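You operate a simulated robot arm through the tools that you are given. There is no shell and no other tool.

The job below is to be done with a simulated robot arm. You get a single attempt, and the scene is never put back.

Task
The display says NO PROBE: fit the yellow probe, close the open latch, set 250 degrees and start.
Fine: the run starts last; leave the knobs, black valve and grey slide alone.

Only the result counts: the job must be done as asked and must still hold three seconds after the hand-in. Knocking over, shifting, dropping, spilling or breaking anything else fails it.

Robot
A 7-joint arm with a two-finger parallel gripper, fixed in place. Base frame: the origin is at the foot of the arm, x ahead of it, y to its left, z up. Lengths are in mm, angles in degrees, forces in N, time in s.
Its first joint turns from -132.0 to 132.0 degrees. Payload 3.91 kg.
The TCP is the grasp point between the finger pads, 30 mm short of the fingertips. In the tool frame z runs along the fingers and y along their closing line. Largest opening 110 mm; finger width 20, thickness 10; the body of the gripper, 48 by 112 mm, starts 55 mm behind the TCP.
Orientation is told as [roll, pitch, yaw] about the base's x, y, z axes, in that order, counted from this pose: with the fingers straight down and closing along the base's y, the tool's x points along the base's -x, its y along +y and its z along -z.

Tools
- The arm moves only by the tool arm_command. Its argument "rows" is a list of rows, each an object of numbers (a shift or turn left out is 0, a gripper value left out holds the last): "x", "y", "z": the shift along the tool's x, y, z in mm; "wx", "wy", "wz": the turn, a rotation vector about the tool's x, y, z in degrees. In form: [{"x": .., "y": .., "z": .., "wx": .., "wy": .., "wz": ..}, ...]. A call has 1 to 20 rows; each row shifts and turns the commanded pose from where the row before left it, along the tool's axes as they then stand. "claw" is the closure, from 0 (fully open) to 1 (shut), set as the call begins (left out, the last holds). Rows are played at 5 a second. More than 50 mm and 8.6 degrees between two rows, or a gripper value outside its range, and nothing of the call is played. Where a pose cannot be reached the arm comes as near as it can. A force on the tool above 50 N (or 10 N above the force at the start of the call, whichever is more), or a blocked arm, ends the call early, and 0.2 s more pass. The fingers move at their own pace (about 108 mm/s each) and stop on an object; they squeeze with about 31 N. The grip force told is the motor's: it shows also when the fingers shut on nothing. Time passes only in rows, and 0.2 s behind the last, so rows that do not move let the fingers close. It gives the time, the measured TCP pose, the force on the tool (base axes), the opening and the grip force at its end, in the units of the frame above (readings bear some noise), with the torque about the TCP (base axes, N m) and any sound that the robot's microphone picked up, and new pictures: "show" is both (left out), scene, wrist or none.
- Cameras (640 x 400 px; columns grow to the right, rows downward): "scene" is fixed at [221.7, -647.7, 1620.5]; the picture's right is [0.85, -0.52, 0.00], its down [-0.12, -0.20, -0.97] and it looks along [0.51, 0.83, -0.23] (base axes); focal length 319 px, centre (320, 200). "wrist" rides on the gripper at [72, 17, -103] in the tool frame; the picture's right is [-0.23, 0.97, 0.00], its down [-0.76, -0.18, -0.62] and it looks along [-0.61, -0.14, 0.78] (tool axes); focal length 222 px, centre (320, 200). There is no depth. A picture from a camera that has moved, and an enlarged one, comes with that camera's place and axes in the base frame and with its lens.
- close_up(camera, box): a new picture of the part [left, top, right, bottom] of that camera's present view, enlarged. The clock stands still meanwhile.
- job_done(): hands the job in; it is judged then, once.

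Places have to be worked out from the pictures, the camera data and where the tool is seen. Open the gripper and draw the arm clear of the work before you hand the job in, unless the task says otherwise.

The tools are called after "Request:" as name(argument=value, ...) on one line, values as JSON. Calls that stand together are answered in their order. arm_command: Moves the arm, as the interface text tells. Its arguments: {"type":"object","properties":{"rows":{"type":"array"},"claw":{"type":"number"},"show":{"type":"string","enum":["both","scene","wrist","none"]}},"required":["rows"]} The other tools are called the same way: close_up (camera, box) takes an enlarged picture of a part of a camera's view; job_done () hands the job in.

At the start:

```text
clock: 0.0
eef_pos: [372.1, 360.7, 1580.3]
orientation: [-0.1, 0.1, 0.0]
ft_force: [0.5, -0.8, 0.2]
wrist_torque: [0.01, -0.01, 0.02]
opening: 110.1
finger_force: 0.1
```

scene: 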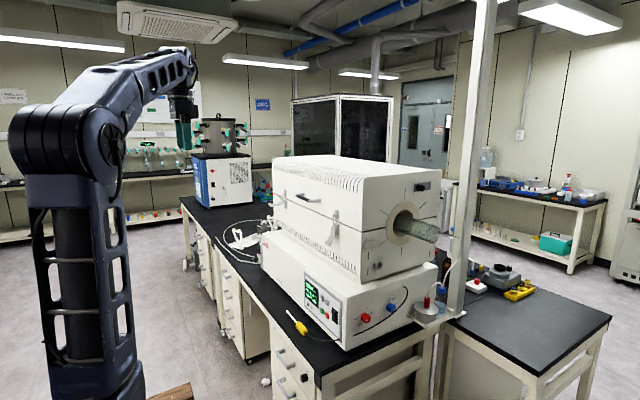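
wrist: 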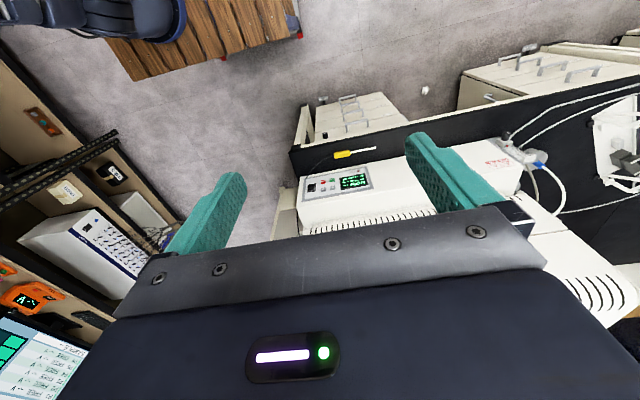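

The scene shows a tube furnace with a display panel and a yellow probe lying on the bench in front of it. I'll take enlarged views to find the parts before I move.

Request:
close_up(camera="scene", box=[260, 260, 440, 370])

Request:
close_up(camera="scene", box=[260, 150, 460, 275])

Request:
close_up(camera="scene", box=[400, 230, 560, 330])

Request:
close_up(camera="wrist", box=[280, 130, 440, 230])

```text
3.56 times, centred on (350, 315) of scene
camera zoom: at [221.7, -647.7, 1620.5], right [0.85, -0.52, 0.0], down [-0.12, -0.2, -0.97], along [0.51, 0.83, -0.23], focal length 1135 px, centre (213, -209)
```

zoom: 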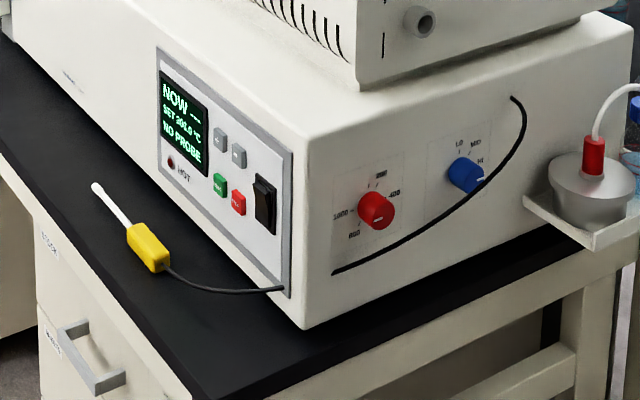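

```text
3.20 times, centred on (360, 212) of scene
camera zoom: at [221.7, -647.7, 1620.5], right [0.85, -0.52, 0.0], down [-0.12, -0.2, -0.97], along [0.51, 0.83, -0.23], focal length 1021 px, centre (192, 160)
```

zoom: 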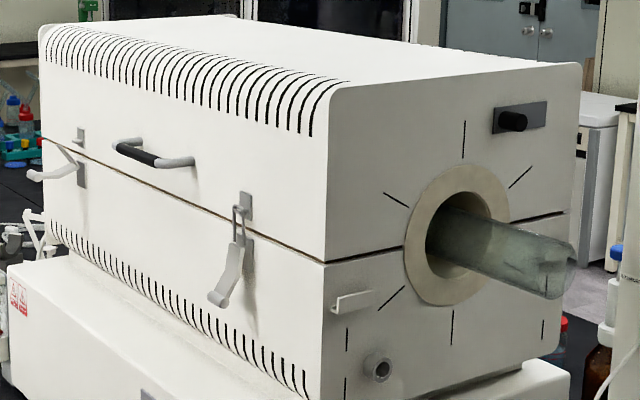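

```text
4.00 times, centred on (480, 280) of scene
camera zoom: at [221.7, -647.7, 1620.5], right [0.85, -0.52, 0.0], down [-0.12, -0.2, -0.97], along [0.51, 0.83, -0.23], focal length 1277 px, centre (-320, -120)
```

zoom: 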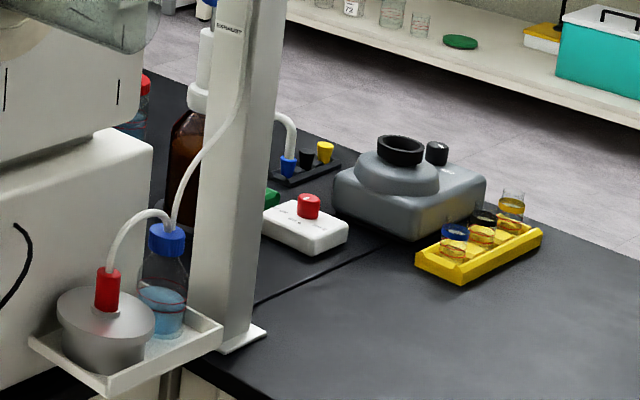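

```text
4.00 times, centred on (360, 180) of wrist
camera zoom: at [299.8, 376.0, 1686.3], right [0.23, 0.97, 0.0], down [0.76, -0.18, 0.62], along [0.61, -0.14, -0.78], focal length 888 px, centre (160, 280)
```

zoom: 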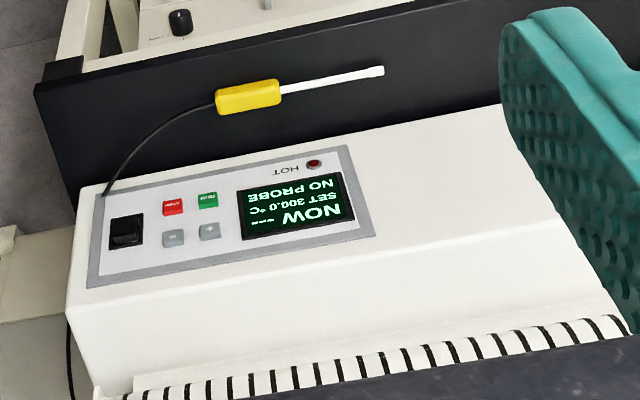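

The base's front face seems to lie near x≈820 and the probe near (763, 369, 806), with its rod pointing along +y. I'll bring the arm lower and tilt it so the wrist camera looks at the furnace front and latches.

Request:
arm_command(rows=[{"x": -18.5, "y": -7.6, "z": 41}, {"x": -18.5, "y": -7.6, "z": 41}, {"x": -18.5, "y": -7.6, "z": 41}, {"x": -18.5, "y": -7.6, "z": 41}, {"x": -18.5, "y": -7.6, "z": 41}, {"x": -18.5, "y": -7.6, "z": 41}, {"x": -18.5, "y": -7.6, "z": 41}, {"x": -18.5, "y": -7.6, "z": 41}, {"wy": -8}, {"wy": -8}, {"wy": -8}, {"wy": -8}, {"wy": -8}, {"wy": -8}, {"wy": -8}, {"wy": -8}, {"wy": -8}, {}], show="both")

```text
clock: 3.8
eef_pos: [520.9, 300.9, 1253.8]
orientation: [0.1, -72.1, -0.2]
ft_force: [0.6, -0.6, 0.0]
wrist_torque: [-0.01, 0.01, 0.0]
opening: 110.0
finger_force: 0.1
camera wrist: at [399.5, 315.1, 1217.8], right [0.07, 0.97, 0.22], down [-0.36, -0.18, 0.92], along [0.93, -0.14, 0.34], focal length 222 px, centre (320, 200)
```

scene: 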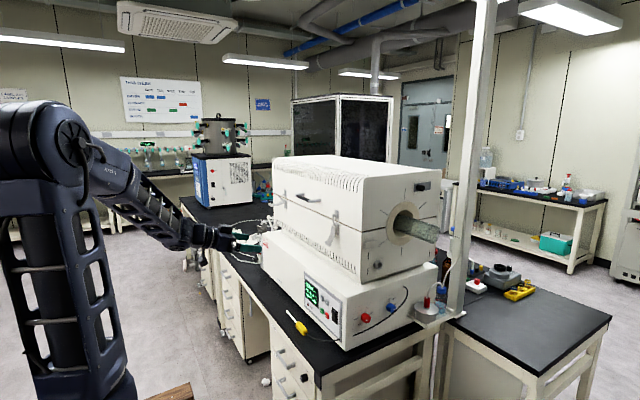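
wrist: 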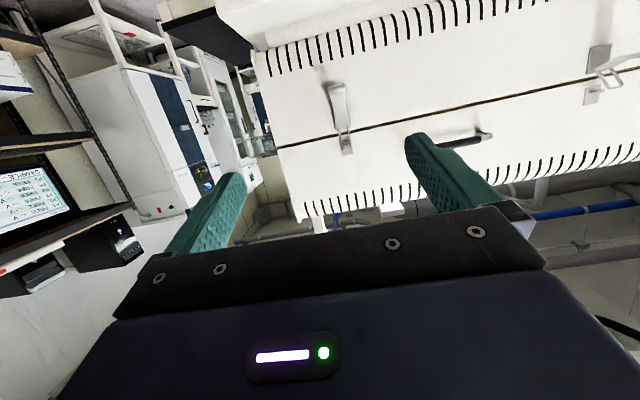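

The wrist camera now sees both latches, with the picture upside down. I'll enlarge each one to tell which is open.

Request:
close_up(camera="wrist", box=[300, 70, 396, 166])

Request:
close_up(camera="wrist", box=[540, 20, 640, 120])

Request:
close_up(camera="scene", box=[265, 180, 345, 250])

Request:
close_up(camera="scene", box=[350, 170, 450, 290])

```text
4.17 times, centred on (348, 118) of wrist
camera zoom: at [399.5, 315.1, 1217.8], right [0.07, 0.97, 0.22], down [-0.36, -0.18, 0.92], along [0.93, -0.14, 0.34], focal length 926 px, centre (203, 542)
```

zoom: 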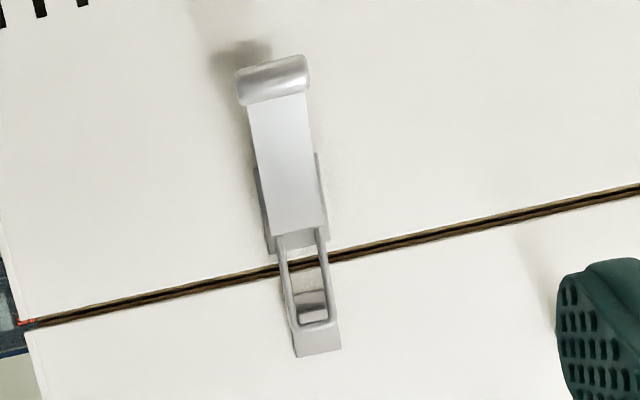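

```text
4.00 times, centred on (590, 70) of wrist
camera zoom: at [399.5, 315.1, 1217.8], right [0.07, 0.97, 0.22], down [-0.36, -0.18, 0.92], along [0.93, -0.14, 0.34], focal length 888 px, centre (-760, 720)
```

zoom: 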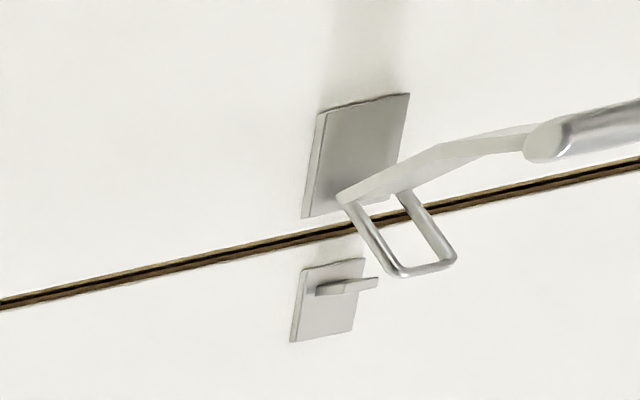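

```text
5.71 times, centred on (305, 215) of scene
camera zoom: at [221.7, -647.7, 1620.5], right [0.85, -0.52, 0.0], down [-0.12, -0.2, -0.97], along [0.51, 0.83, -0.23], focal length 1824 px, centre (406, 114)
```

zoom: 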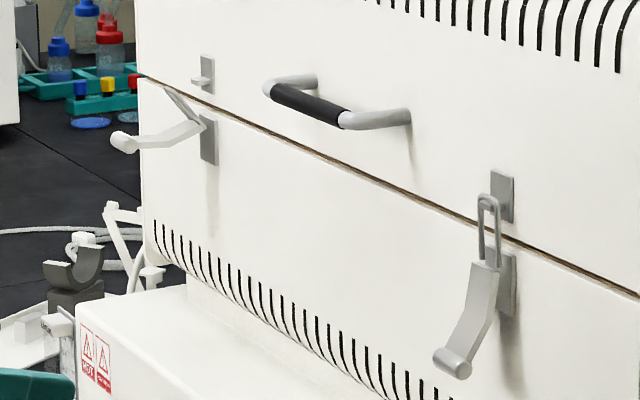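

```text
3.33 times, centred on (400, 230) of scene
camera zoom: at [221.7, -647.7, 1620.5], right [0.85, -0.52, 0.0], down [-0.12, -0.2, -0.97], along [0.51, 0.83, -0.23], focal length 1064 px, centre (53, 100)
```

zoom: 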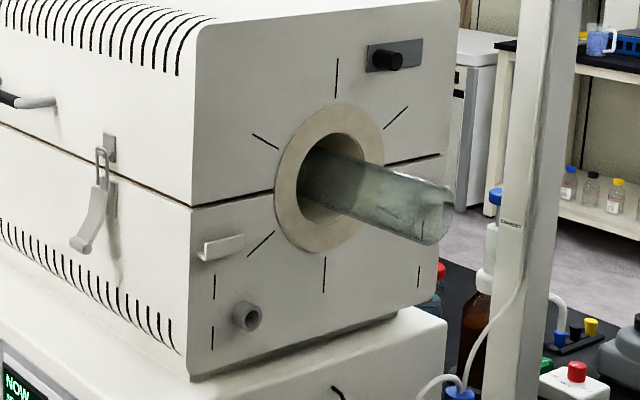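

The latch at larger y (base plate near (902, 796, 1226)) has its lever out and its bail unhooked, so that is the open one. The other latch is hooked. Next I'll swing round to look at the end face and pin down the probe port.

Request:
arm_command(rows=[{"x": 5.5, "y": -45, "z": 15.5}, {"x": 5.5, "y": -45, "z": 15.5}, {"x": 5.5, "y": -45, "z": 15.5}, {"x": 5.5, "y": -45, "z": 15.5}, {"x": 5.5, "y": -45, "z": 15.5}, {"x": 5.5, "y": -45, "z": 15.5}, {"x": 5.5, "y": -45, "z": 15.5}, {"x": 5.5, "y": -45, "z": 15.5}, {"x": 5.5, "y": -45, "z": 15.5}, {"x": 5.5, "y": -45, "z": 15.5}, {"wx": -7.61, "wz": -2.47}, {"wx": -7.61, "wz": -2.47}, {"wx": -7.61, "wz": -2.47}, {"wx": -7.61, "wz": -2.47}, {"wx": -7.61, "wz": -2.47}, {"wx": -7.61, "wz": -2.47}, {}], show="both")

```text
clock: 7.4
eef_pos: [680.3, -135.3, 1176.4]
orientation: [0.0, -72.1, 48.0]
ft_force: [0.2, 0.5, 0.6]
wrist_torque: [-0.01, 0.01, 0.03]
opening: 109.9
finger_force: 0.1
out of reach, approached as far as the arm can: row 5, 6, 7
camera wrist: at [586.9, -216.1, 1141.7], right [-0.68, 0.7, 0.22], down [-0.11, -0.39, 0.92], along [0.73, 0.6, 0.34], focal length 222 px, centre (320, 200)
```

scene: 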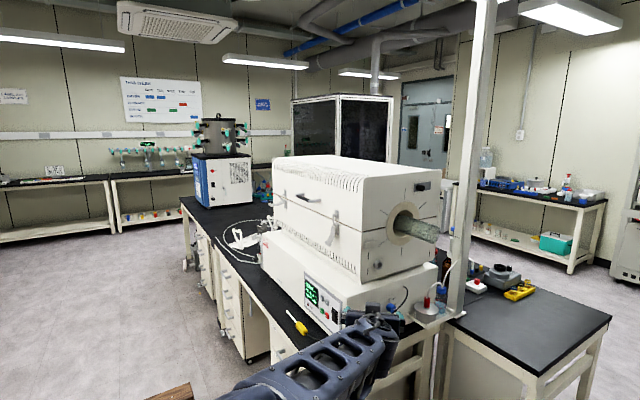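
wrist: 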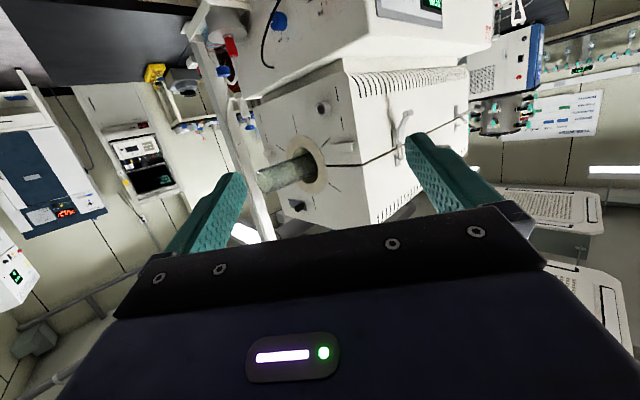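

The end face is in view now. I'll enlarge the port area and the base's end face.

Request:
close_up(camera="wrist", box=[300, 80, 380, 170])

Request:
close_up(camera="wrist", box=[200, 0, 340, 90])

Request:
close_up(camera="wrist", box=[250, 110, 350, 220])

Request:
close_up(camera="wrist", box=[370, 0, 500, 60])

```text
4.44 times, centred on (340, 125) of wrist
camera zoom: at [586.9, -216.1, 1141.7], right [-0.68, 0.7, 0.22], down [-0.11, -0.39, 0.92], along [0.73, 0.6, 0.34], focal length 987 px, centre (231, 533)
```

zoom: 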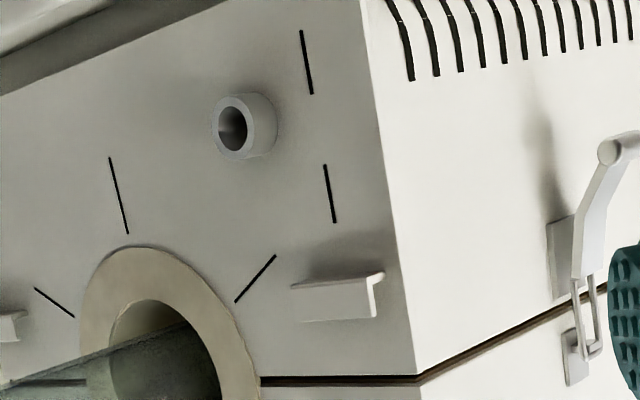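

```text
4.44 times, centred on (270, 45) of wrist
camera zoom: at [586.9, -216.1, 1141.7], right [-0.68, 0.7, 0.22], down [-0.11, -0.39, 0.92], along [0.73, 0.6, 0.34], focal length 987 px, centre (542, 889)
```

zoom: 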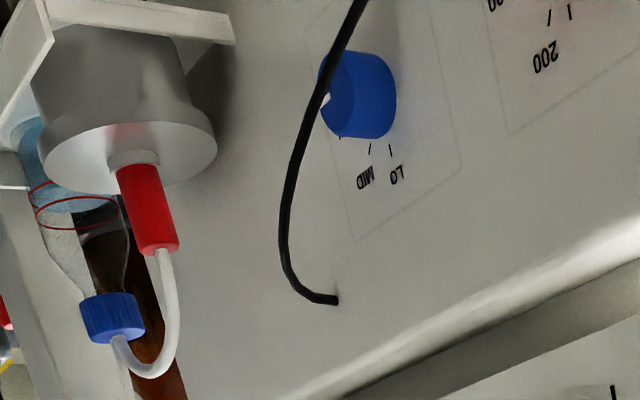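

```text
3.64 times, centred on (300, 165) of wrist
camera zoom: at [586.9, -216.1, 1141.7], right [-0.68, 0.7, 0.22], down [-0.11, -0.39, 0.92], along [0.73, 0.6, 0.34], focal length 808 px, centre (393, 327)
```

zoom: 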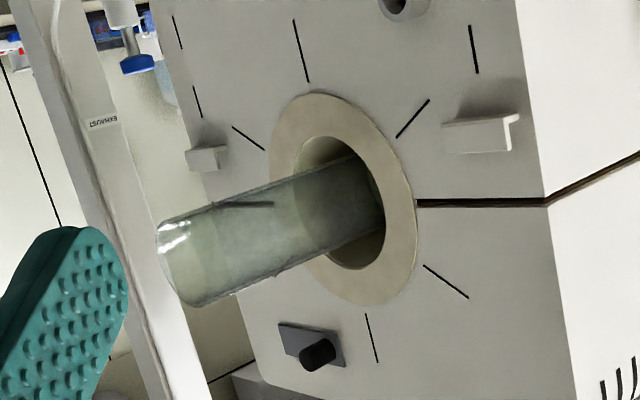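

```text
4.92 times, centred on (435, 30) of wrist
camera zoom: at [586.9, -216.1, 1141.7], right [-0.68, 0.7, 0.22], down [-0.11, -0.39, 0.92], along [0.73, 0.6, 0.34], focal length 1094 px, centre (-246, 1037)
```

zoom: 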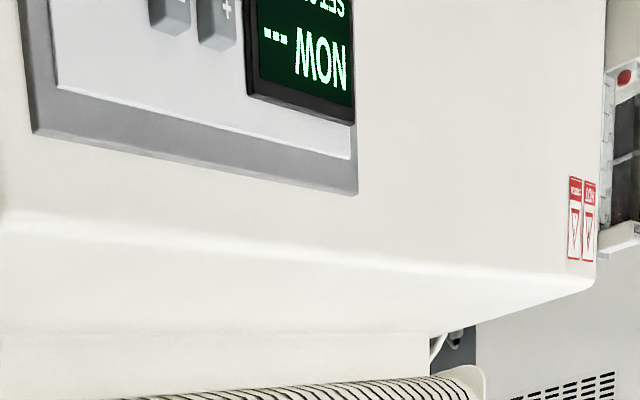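

The probe port is the short boss with a bore, mouth near (962, 150, 1124). Its axis is along y, and the black valve and slides are separate parts. I'll turn the tool downward with the fingers closing along x, half closed, ready to pick up the probe.

Request:
arm_command(claw=0.48, rows=[{"wy": 8}, {"wy": 8}, {"wy": 8}, {"wy": 8}, {"wy": 8}, {"wy": 8}, {"wy": 8}, {"wy": 8}, {"wy": 8}, {"wz": -8.4}, {"wz": -8.4}, {"wz": -8.4}, {"wz": -8.4}, {"wz": -8.4}, {}], show="both")

Request:
close_up(camera="scene", box=[275, 300, 345, 344])

```text
clock: 10.6
eef_pos: [670.3, -133.7, 1187.6]
orientation: [-4.0, -2.5, 90.2]
ft_force: [-0.3, 0.1, 0.7]
wrist_torque: [-0.04, 0.03, 0.0]
opening: 57.3
finger_force: 0.0
out of reach, approached as far as the arm can: row 7, 8
camera wrist: at [646.8, -213.5, 1288.2], right [-0.97, 0.22, -0.06], down [0.13, 0.73, 0.67], along [0.19, 0.64, -0.74], focal length 222 px, centre (320, 200)
```

scene: 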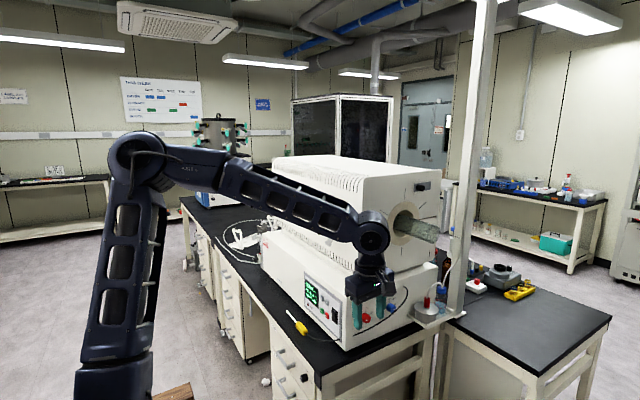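
wrist: 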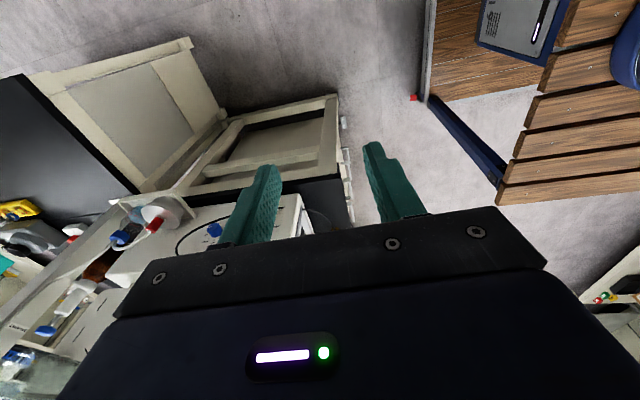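

```text
9.09 times, centred on (310, 322) of scene
camera zoom: at [221.7, -647.7, 1620.5], right [0.85, -0.52, 0.0], down [-0.12, -0.2, -0.97], along [0.51, 0.83, -0.23], focal length 2901 px, centre (411, -909)
```

zoom: 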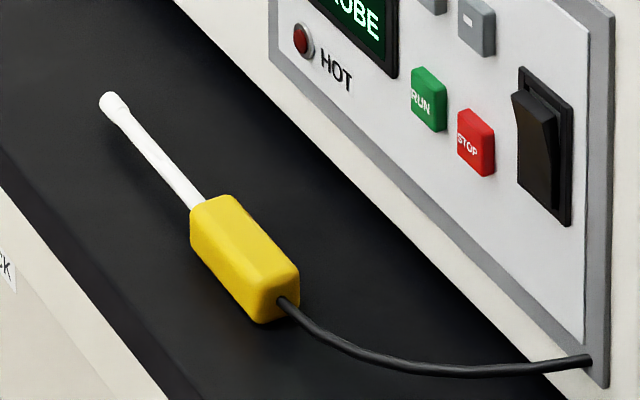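

The tool is roughly down at yaw 90, the green button reads RUN, the red one STOP, and the right grey one shows "-". I'll trim the orientation to a 15° tilt and move above the probe, staying in front of the panel.

Request:
arm_command(rows=[{"wx": 5.5, "wy": 1.25}, {"wx": 5.5, "wy": 1.25}, {"x": -41.6, "y": 1.64, "z": 15.8}, {"x": -41.6, "y": 1.64, "z": 15.8}, {"x": -41.6, "y": 1.64, "z": 15.8}, {"x": -41.6, "y": 1.64, "z": 15.8}, {"x": -41.6, "y": 1.64, "z": 15.8}, {"x": -41.6, "y": 1.64, "z": 15.8}, {"x": -41.6, "y": 1.64, "z": 15.8}, {"x": -41.6, "y": 1.64, "z": 15.8}, {"x": -41.6, "y": 1.64, "z": 15.8}, {"x": -41.6, "y": 1.64, "z": 15.8}, {"x": -41.6, "y": 1.64, "z": 15.8}, {"x": -41.6, "y": 1.64, "z": 15.8}, {}], show="both")

```text
clock: 13.8
eef_pos: [703.3, 365.3, 1001.9]
orientation: [-15.0, -0.2, 89.8]
ft_force: [0.0, -0.2, -0.5]
wrist_torque: [0.0, 0.02, -0.03]
opening: 57.2
finger_force: 0.0
camera wrist: at [660.1, 292.0, 1098.5], right [-0.94, 0.23, -0.25], down [0.01, 0.76, 0.65], along [0.34, 0.61, -0.72], focal length 222 px, centre (320, 200)
```

scene: 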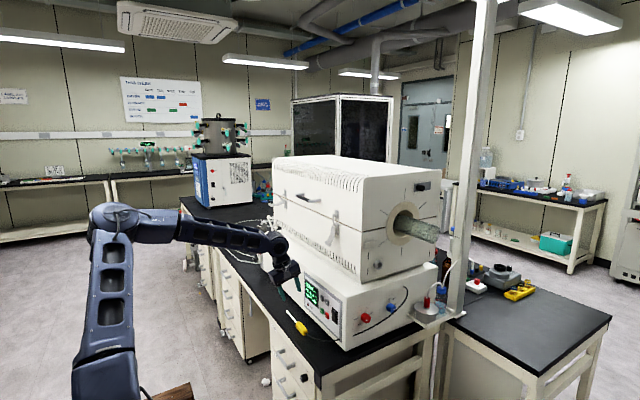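
wrist: 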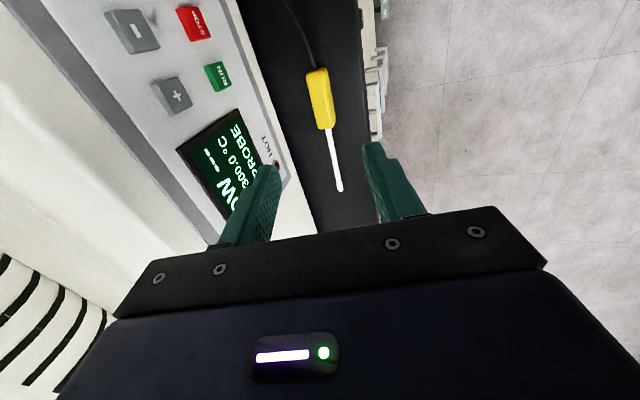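

The arm tracks well here, and the probe sits ahead of the fingers. I'll enlarge the wrist view of it for an exact position.

Request:
close_up(camera="wrist", box=[280, 50, 380, 200])

Request:
close_up(camera="wrist", box=[80, 0, 300, 130])

Request:
close_up(camera="scene", box=[255, 255, 345, 345])

```text
2.67 times, centred on (330, 125) of wrist
camera zoom: at [660.1, 292.0, 1098.5], right [-0.94, 0.23, -0.25], down [0.01, 0.76, 0.65], along [0.34, 0.61, -0.72], focal length 592 px, centre (293, 400)
```

zoom: 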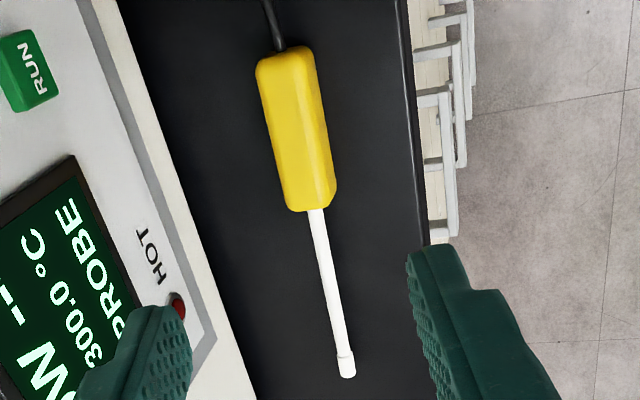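

```text
2.91 times, centred on (190, 65) of wrist
camera zoom: at [660.1, 292.0, 1098.5], right [-0.94, 0.23, -0.25], down [0.01, 0.76, 0.65], along [0.34, 0.61, -0.72], focal length 646 px, centre (698, 593)
```

zoom: 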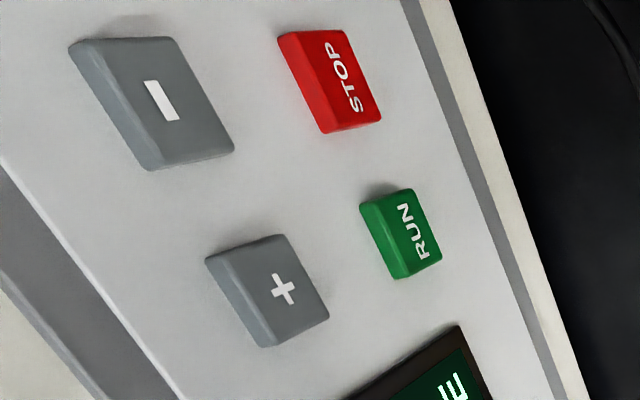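

```text
4.44 times, centred on (300, 300) of scene
camera zoom: at [221.7, -647.7, 1620.5], right [0.85, -0.52, 0.0], down [-0.12, -0.2, -0.97], along [0.51, 0.83, -0.23], focal length 1418 px, centre (409, -244)
```

zoom: 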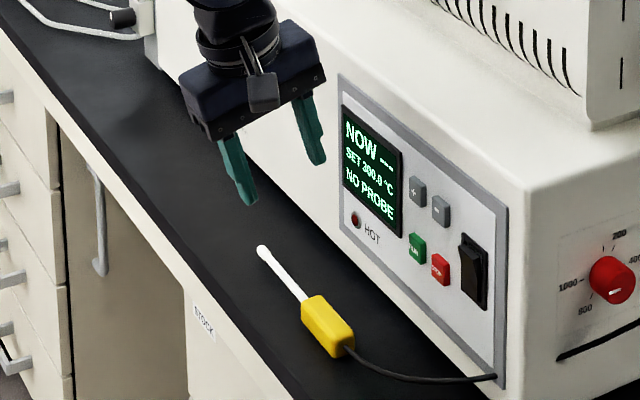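

The handle is centred near (753, 370) with the rod tip at y≈512, so its axis is along +y. I'll descend to a standoff about 60 mm above the handle and check the alignment.

Request:
arm_command(rows=[{"y": 0.7, "z": 30}, {"y": 0.7, "z": 30}, {"y": 0.7, "z": 30}, {"y": 0.7, "z": 30}, {}], show="both")

Request:
close_up(camera="wrist", box=[260, 50, 420, 230])

Request:
close_up(camera="scene", box=[265, 275, 335, 345])

```text
clock: 15.0
eef_pos: [731.2, 365.0, 884.3]
orientation: [-15.1, -0.1, 89.8]
ft_force: [0.0, -0.1, 0.7]
wrist_torque: [0.01, -0.01, 0.0]
opening: 57.5
finger_force: 0.0
camera wrist: at [688.0, 290.3, 981.0], right [-0.94, 0.23, -0.25], down [0.01, 0.76, 0.65], along [0.34, 0.61, -0.72], focal length 222 px, centre (320, 200)
```

scene: 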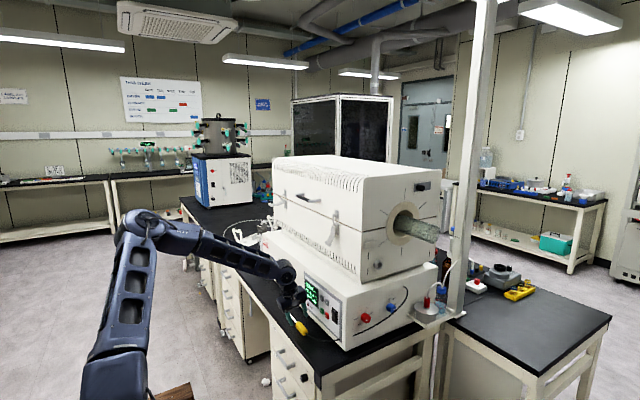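
wrist: 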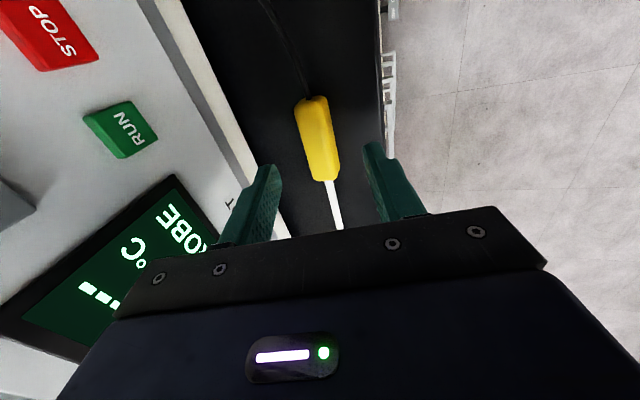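

```text
2.22 times, centred on (340, 140) of wrist
camera zoom: at [688.0, 290.3, 981.0], right [-0.94, 0.23, -0.25], down [0.01, 0.76, 0.65], along [0.34, 0.61, -0.72], focal length 494 px, centre (276, 333)
```

zoom: 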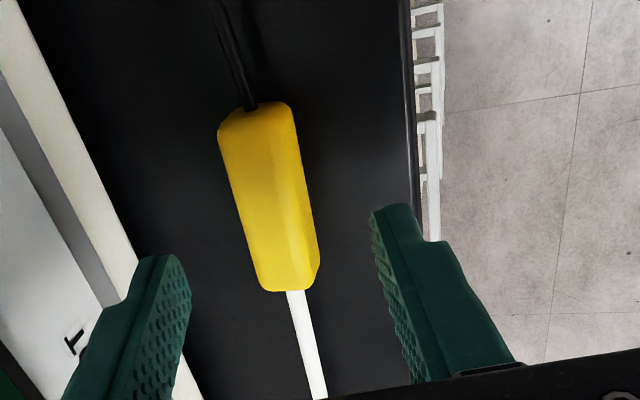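

```text
5.71 times, centred on (300, 310) of scene
camera zoom: at [221.7, -647.7, 1620.5], right [0.85, -0.52, 0.0], down [-0.12, -0.2, -0.97], along [0.51, 0.83, -0.23], focal length 1824 px, centre (434, -429)
```

zoom: 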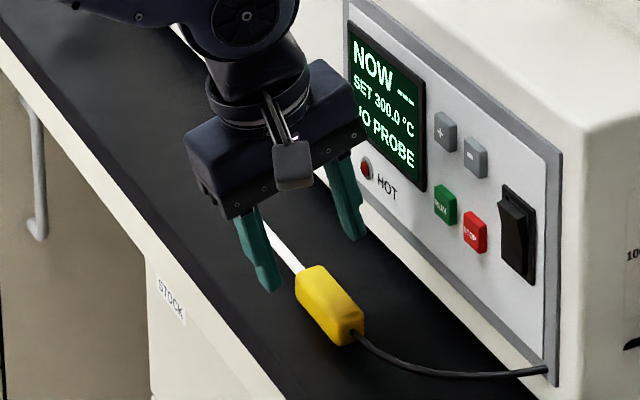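

The handle is centred between the fingers. I'll cut the tilt to 8° so the low finger clears the bench, then descend partway and check.

Request:
arm_command(rows=[{"wx": -7}, {"x": -2, "y": -10.7, "z": -2.4}, {"z": 13}, {"z": 13}, {"z": 12}, {}], show="both")

Request:
close_up(camera="wrist", box=[240, 60, 440, 240])

Request:
close_up(camera="scene", box=[265, 285, 335, 345])

```text
clock: 16.4
eef_pos: [747.9, 367.4, 851.4]
orientation: [-8.1, -0.1, 89.8]
ft_force: [-0.6, -0.4, -0.1]
wrist_torque: [-0.03, 0.01, -0.03]
opening: 57.3
finger_force: 0.0
camera wrist: at [716.2, 293.0, 952.4], right [-0.96, 0.23, -0.14], down [0.09, 0.76, 0.64], along [0.25, 0.61, -0.75], focal length 222 px, centre (320, 200)
```

scene: 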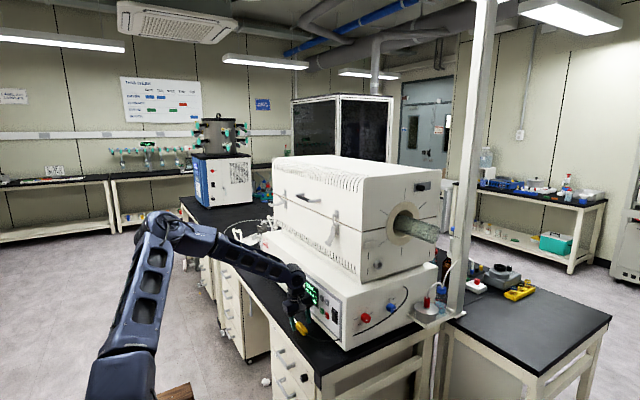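
wrist: 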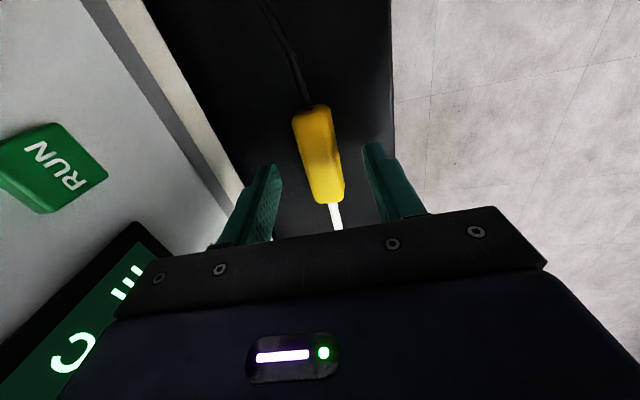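

```text
2.22 times, centred on (340, 150) of wrist
camera zoom: at [716.2, 293.0, 952.4], right [-0.96, 0.23, -0.14], down [0.09, 0.76, 0.64], along [0.25, 0.61, -0.75], focal length 494 px, centre (276, 311)
```

zoom: 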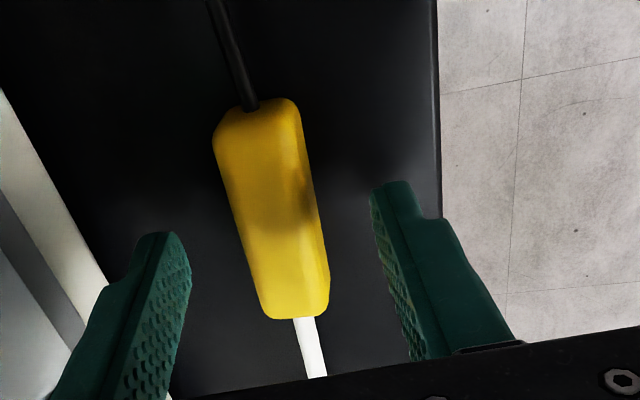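

```text
6.67 times, centred on (300, 315) of scene
camera zoom: at [221.7, -647.7, 1620.5], right [0.85, -0.52, 0.0], down [-0.12, -0.2, -0.97], along [0.51, 0.83, -0.23], focal length 2128 px, centre (453, -567)
```

zoom: 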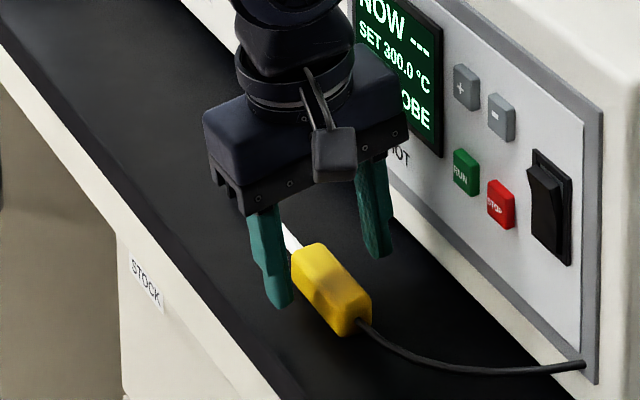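

The handle sits between the fingers with clear gaps on both sides. I'll go down the last 20 mm in small steps and read the force.

Request:
arm_command(rows=[{"z": 7}, {"z": 7}, {"z": 6}, {}], show="wrist")

Request:
close_up(camera="scene", box=[275, 290, 325, 340])

Request:
close_up(camera="wrist", box=[240, 60, 440, 240])

```text
clock: 17.4
eef_pos: [750.9, 367.9, 835.3]
orientation: [-8.3, -0.2, 89.7]
ft_force: [-9.4, -6.3, 18.9]
wrist_torque: [-0.31, 1.05, 0.22]
opening: 60.5
finger_force: 3.2
stopped in row 4: the force on the tool passed its limit at 53 N (the readings are from after the stop); the commanded pose is now the measured one
camera wrist: at [719.3, 292.9, 936.6], right [-0.96, 0.23, -0.14], down [0.09, 0.76, 0.65], along [0.25, 0.61, -0.75], focal length 222 px, centre (320, 200)
```

wrist: 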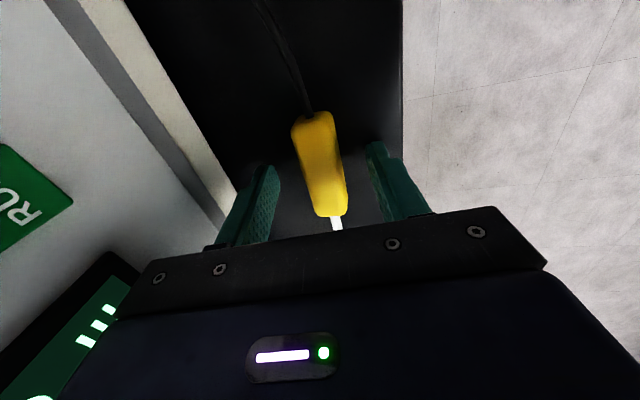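

```text
8.00 times, centred on (300, 315) of scene
camera zoom: at [221.7, -647.7, 1620.5], right [0.85, -0.52, 0.0], down [-0.12, -0.2, -0.97], along [0.51, 0.83, -0.23], focal length 2553 px, centre (480, -720)
```

zoom: 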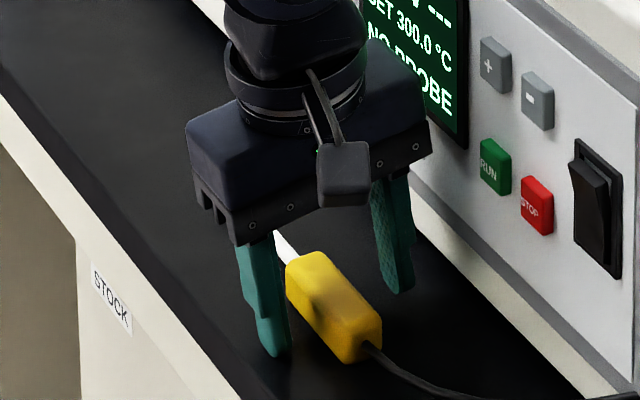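

```text
2.22 times, centred on (340, 150) of wrist
camera zoom: at [719.3, 292.9, 936.6], right [-0.96, 0.23, -0.14], down [0.09, 0.76, 0.65], along [0.25, 0.61, -0.75], focal length 494 px, centre (276, 311)
```

zoom: 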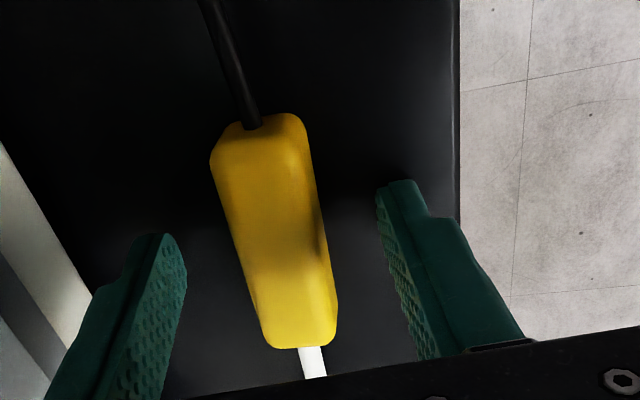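

The front fingertip met the bench at TCP z≈835, which puts the bench top near 800 and the handle centre near 813. I'll raise 3 mm and close on the handle.

Request:
arm_command(rows=[{"z": -3}, {}], show="none")

Request:
arm_command(claw=1, rows=[{}, {}, {}, {}], show="wrist")

Request:
close_up(camera="scene", box=[275, 290, 325, 340])

```text
clock: 18.0
eef_pos: [750.3, 368.0, 836.8]
orientation: [-8.2, -0.2, 89.8]
ft_force: [0.2, -0.1, 0.1]
wrist_torque: [0.02, -0.01, 0.04]
opening: 57.3
finger_force: 0.1
```

```text
clock: 19.0
eef_pos: [750.9, 367.6, 836.4]
orientation: [-8.2, -0.3, 89.7]
ft_force: [-0.5, -0.9, -0.3]
wrist_torque: [-0.01, -0.01, 0.0]
opening: 22.8
finger_force: 30.9
camera wrist: at [719.3, 293.3, 938.4], right [-0.96, 0.23, -0.14], down [0.09, 0.76, 0.65], along [0.25, 0.61, -0.75], focal length 222 px, centre (320, 200)
```

wrist: 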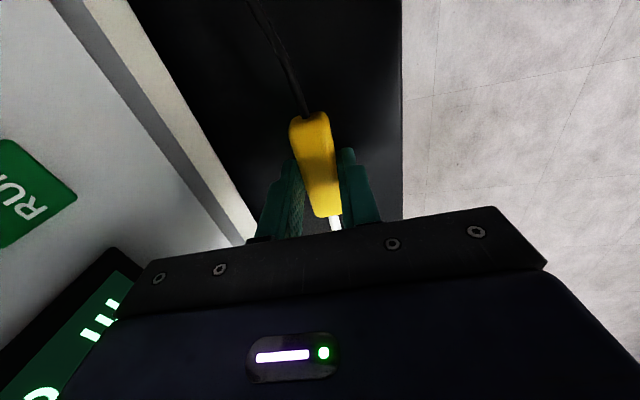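

```text
8.00 times, centred on (300, 315) of scene
camera zoom: at [221.7, -647.7, 1620.5], right [0.85, -0.52, 0.0], down [-0.12, -0.2, -0.97], along [0.51, 0.83, -0.23], focal length 2553 px, centre (480, -720)
```

zoom: 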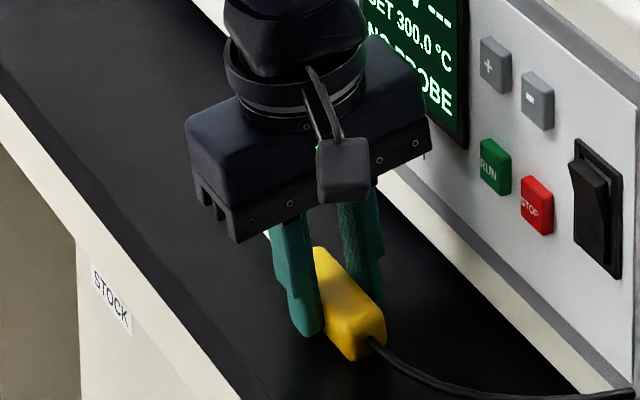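

The probe is gripped at 22.8 mm opening and 31 N. I'll lift it and draw it back from the panel, then check the hold.

Request:
arm_command(rows=[{"y": -2.9, "z": -19.8}, {"y": -2.9, "z": -19.8}, {"y": 22.6, "z": -18.4}, {"y": 22.6, "z": -18.4}, {}], show="both")

Request:
close_up(camera="scene", box=[255, 255, 345, 345])

Request:
close_up(camera="wrist", box=[240, 60, 440, 240])

```text
clock: 20.2
eef_pos: [702.3, 368.6, 906.1]
orientation: [-8.1, -0.3, 89.8]
ft_force: [-1.0, -0.6, -1.4]
wrist_torque: [0.02, -0.01, 0.02]
opening: 22.8
finger_force: 30.8
camera wrist: at [669.7, 293.2, 1007.5], right [-0.96, 0.23, -0.14], down [0.09, 0.76, 0.65], along [0.25, 0.61, -0.75], focal length 222 px, centre (320, 200)
```

scene: 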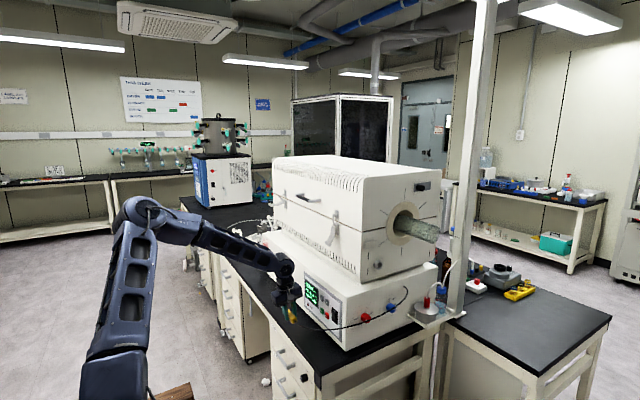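
wrist: 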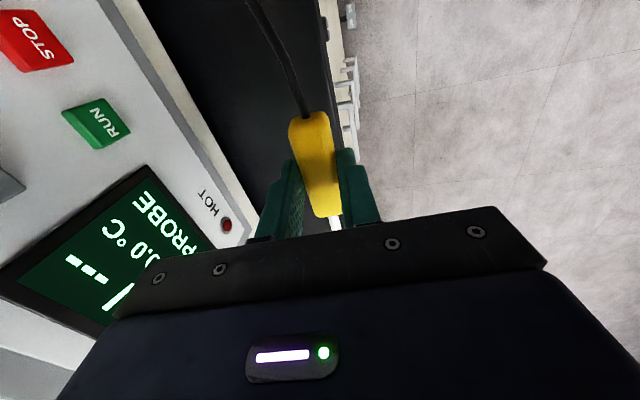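

```text
4.44 times, centred on (300, 300) of scene
camera zoom: at [221.7, -647.7, 1620.5], right [0.85, -0.52, 0.0], down [-0.12, -0.2, -0.97], along [0.51, 0.83, -0.23], focal length 1418 px, centre (409, -244)
```

zoom: 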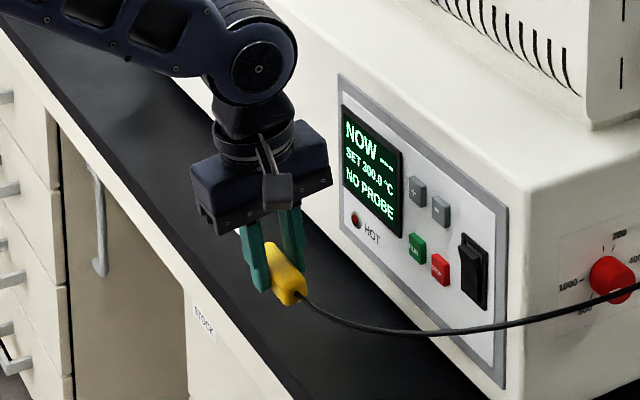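

```text
2.22 times, centred on (340, 150) of wrist
camera zoom: at [669.7, 293.2, 1007.5], right [-0.96, 0.23, -0.14], down [0.09, 0.76, 0.65], along [0.25, 0.61, -0.75], focal length 494 px, centre (276, 311)
```

zoom: 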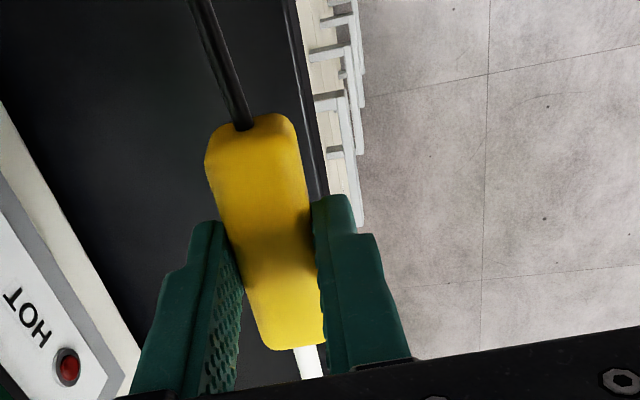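

The probe is held securely, and its cable runs to an anchor on the base's end face. I'll carry it round in front of the end face at a safe distance.

Request:
arm_command(rows=[{"x": 39.8, "y": -2.2, "z": -15.3}, {"x": 39.8, "y": -2.2, "z": -15.3}, {"x": 39.8, "y": -2.2, "z": -15.3}, {"x": 39.8, "y": -2.2, "z": -15.3}, {"x": 39.8, "y": -2.2, "z": -15.3}, {"x": 39.8, "y": -2.2, "z": -15.3}, {"x": 39.8, "y": -2.2, "z": -15.3}, {"x": 39.8, "y": -2.2, "z": -15.3}, {"x": 39.8, "y": -2.2, "z": -15.3}, {"x": 39.8, "y": -2.2, "z": -15.3}, {"y": -38, "z": -4.6}, {"y": -38, "z": -4.6}, {"y": -38, "z": -4.6}, {"y": -38, "z": -4.6}, {}], show="both")

Request:
close_up(camera="scene", box=[330, 200, 460, 330])

```text
clock: 23.4
eef_pos: [848.6, -31.9, 1099.1]
orientation: [-8.3, -0.3, 89.7]
ft_force: [-0.3, 0.5, -1.2]
wrist_torque: [0.0, -0.01, 0.02]
opening: 23.1
finger_force: 30.7
camera wrist: at [815.9, -106.6, 1200.3], right [-0.96, 0.23, -0.14], down [0.09, 0.76, 0.65], along [0.25, 0.61, -0.75], focal length 222 px, centre (320, 200)
```

scene: 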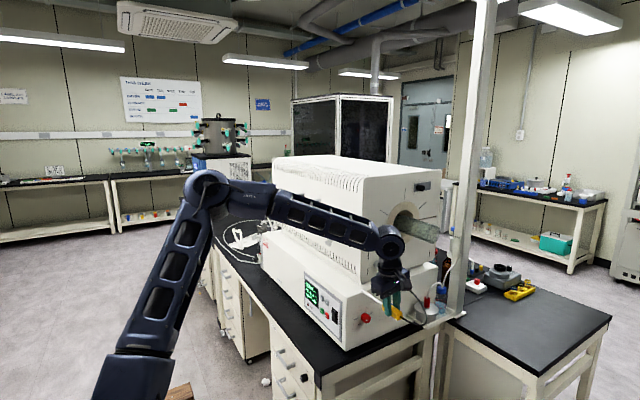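
wrist: 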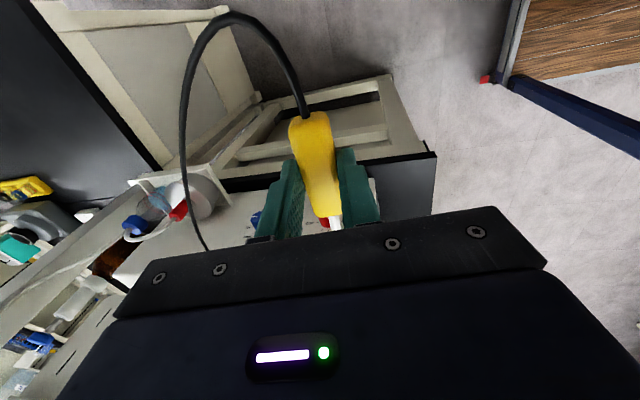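

```text
3.08 times, centred on (395, 265) of scene
camera zoom: at [221.7, -647.7, 1620.5], right [0.85, -0.52, 0.0], down [-0.12, -0.2, -0.97], along [0.51, 0.83, -0.23], focal length 982 px, centre (89, 0)
```

zoom: 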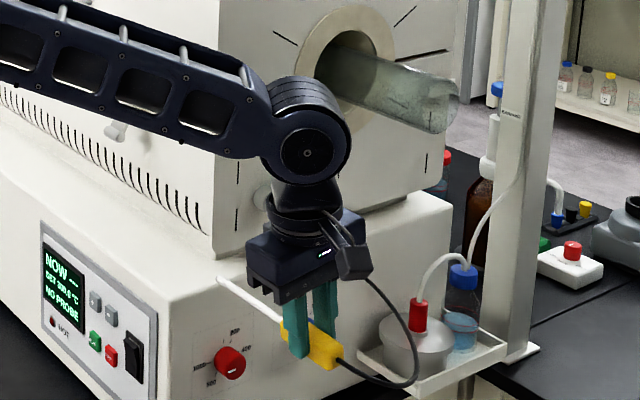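

The probe is clear in front of the end face with the rod along +y. I'll tilt the tool to about 88°, which turns the probe about its own axis, so the hand comes in from the front.

Request:
arm_command(rows=[{"wx": 8}, {"wx": 8}, {"wx": 8}, {"wx": 8}, {"wx": 8}, {"wx": 8}, {"wx": 8}, {"wx": 8}, {"wx": 8}, {"wx": 8}, {}], show="both")

Request:
close_up(camera="scene", box=[330, 200, 460, 330])

```text
clock: 25.8
eef_pos: [848.1, -31.0, 1099.6]
orientation: [-88.4, -0.3, 89.8]
ft_force: [0.1, 0.5, -0.2]
wrist_torque: [0.01, 0.0, 0.01]
opening: 22.7
finger_force: 31.5
camera wrist: at [743.3, -105.5, 1087.2], right [-0.03, 0.23, -0.97], down [-0.61, 0.76, 0.2], along [0.79, 0.6, 0.12], focal length 222 px, centre (320, 200)
```

scene: 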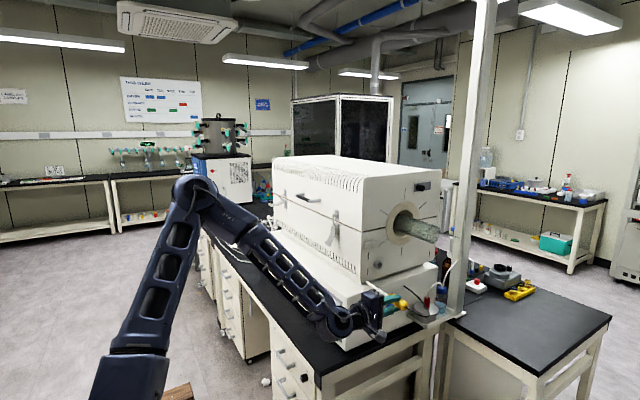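
wrist: 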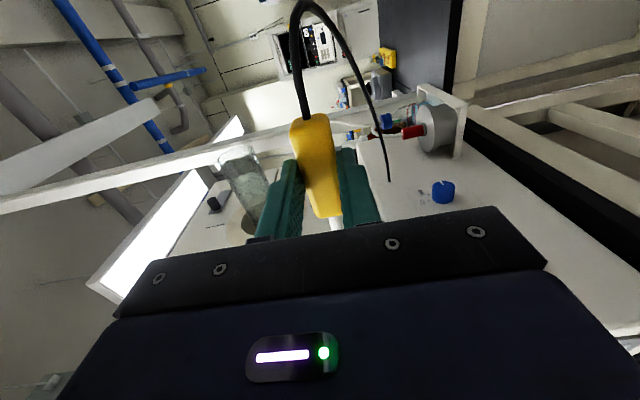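

```text
3.08 times, centred on (395, 265) of scene
camera zoom: at [221.7, -647.7, 1620.5], right [0.85, -0.52, 0.0], down [-0.12, -0.2, -0.97], along [0.51, 0.83, -0.23], focal length 982 px, centre (89, 0)
```

zoom: 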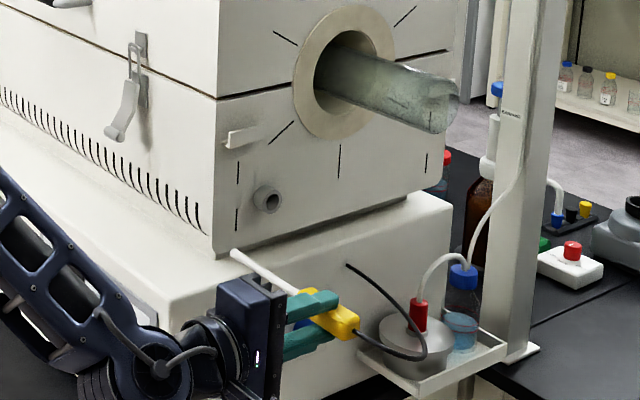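

The scene camera now shows both the rod tip and the port clearly, and the projected tip position matches to about 2 px. I'll enlarge further to measure the offset.

Request:
close_up(camera="scene", box=[360, 245, 420, 315])

Request:
close_up(camera="scene", box=[360, 250, 396, 290])

```text
5.71 times, centred on (390, 280) of scene
camera zoom: at [221.7, -647.7, 1620.5], right [0.85, -0.52, 0.0], down [-0.12, -0.2, -0.97], along [0.51, 0.83, -0.23], focal length 1824 px, centre (-80, -257)
```

zoom: 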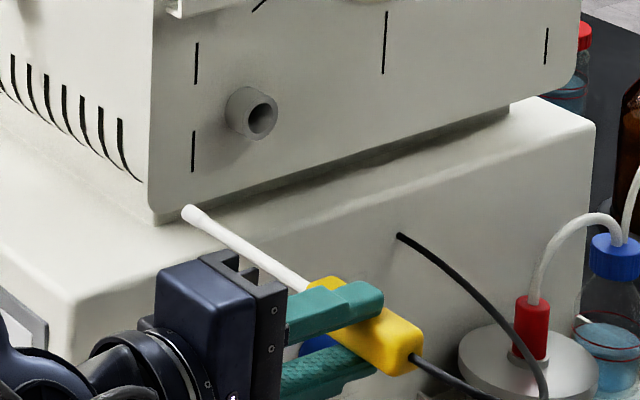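

```text
10.00 times, centred on (378, 270) of scene
camera zoom: at [221.7, -647.7, 1620.5], right [0.85, -0.52, 0.0], down [-0.12, -0.2, -0.97], along [0.51, 0.83, -0.23], focal length 3192 px, centre (-260, -500)
```

zoom: 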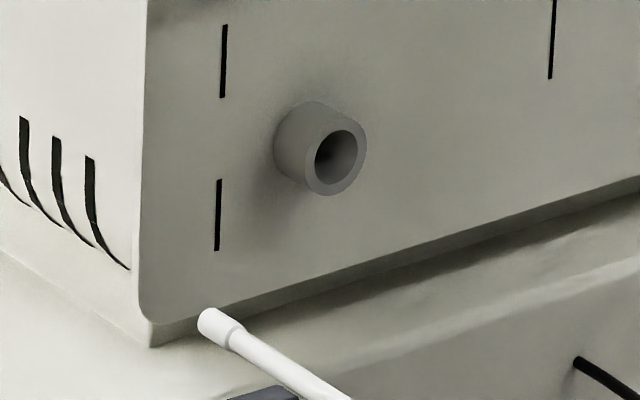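

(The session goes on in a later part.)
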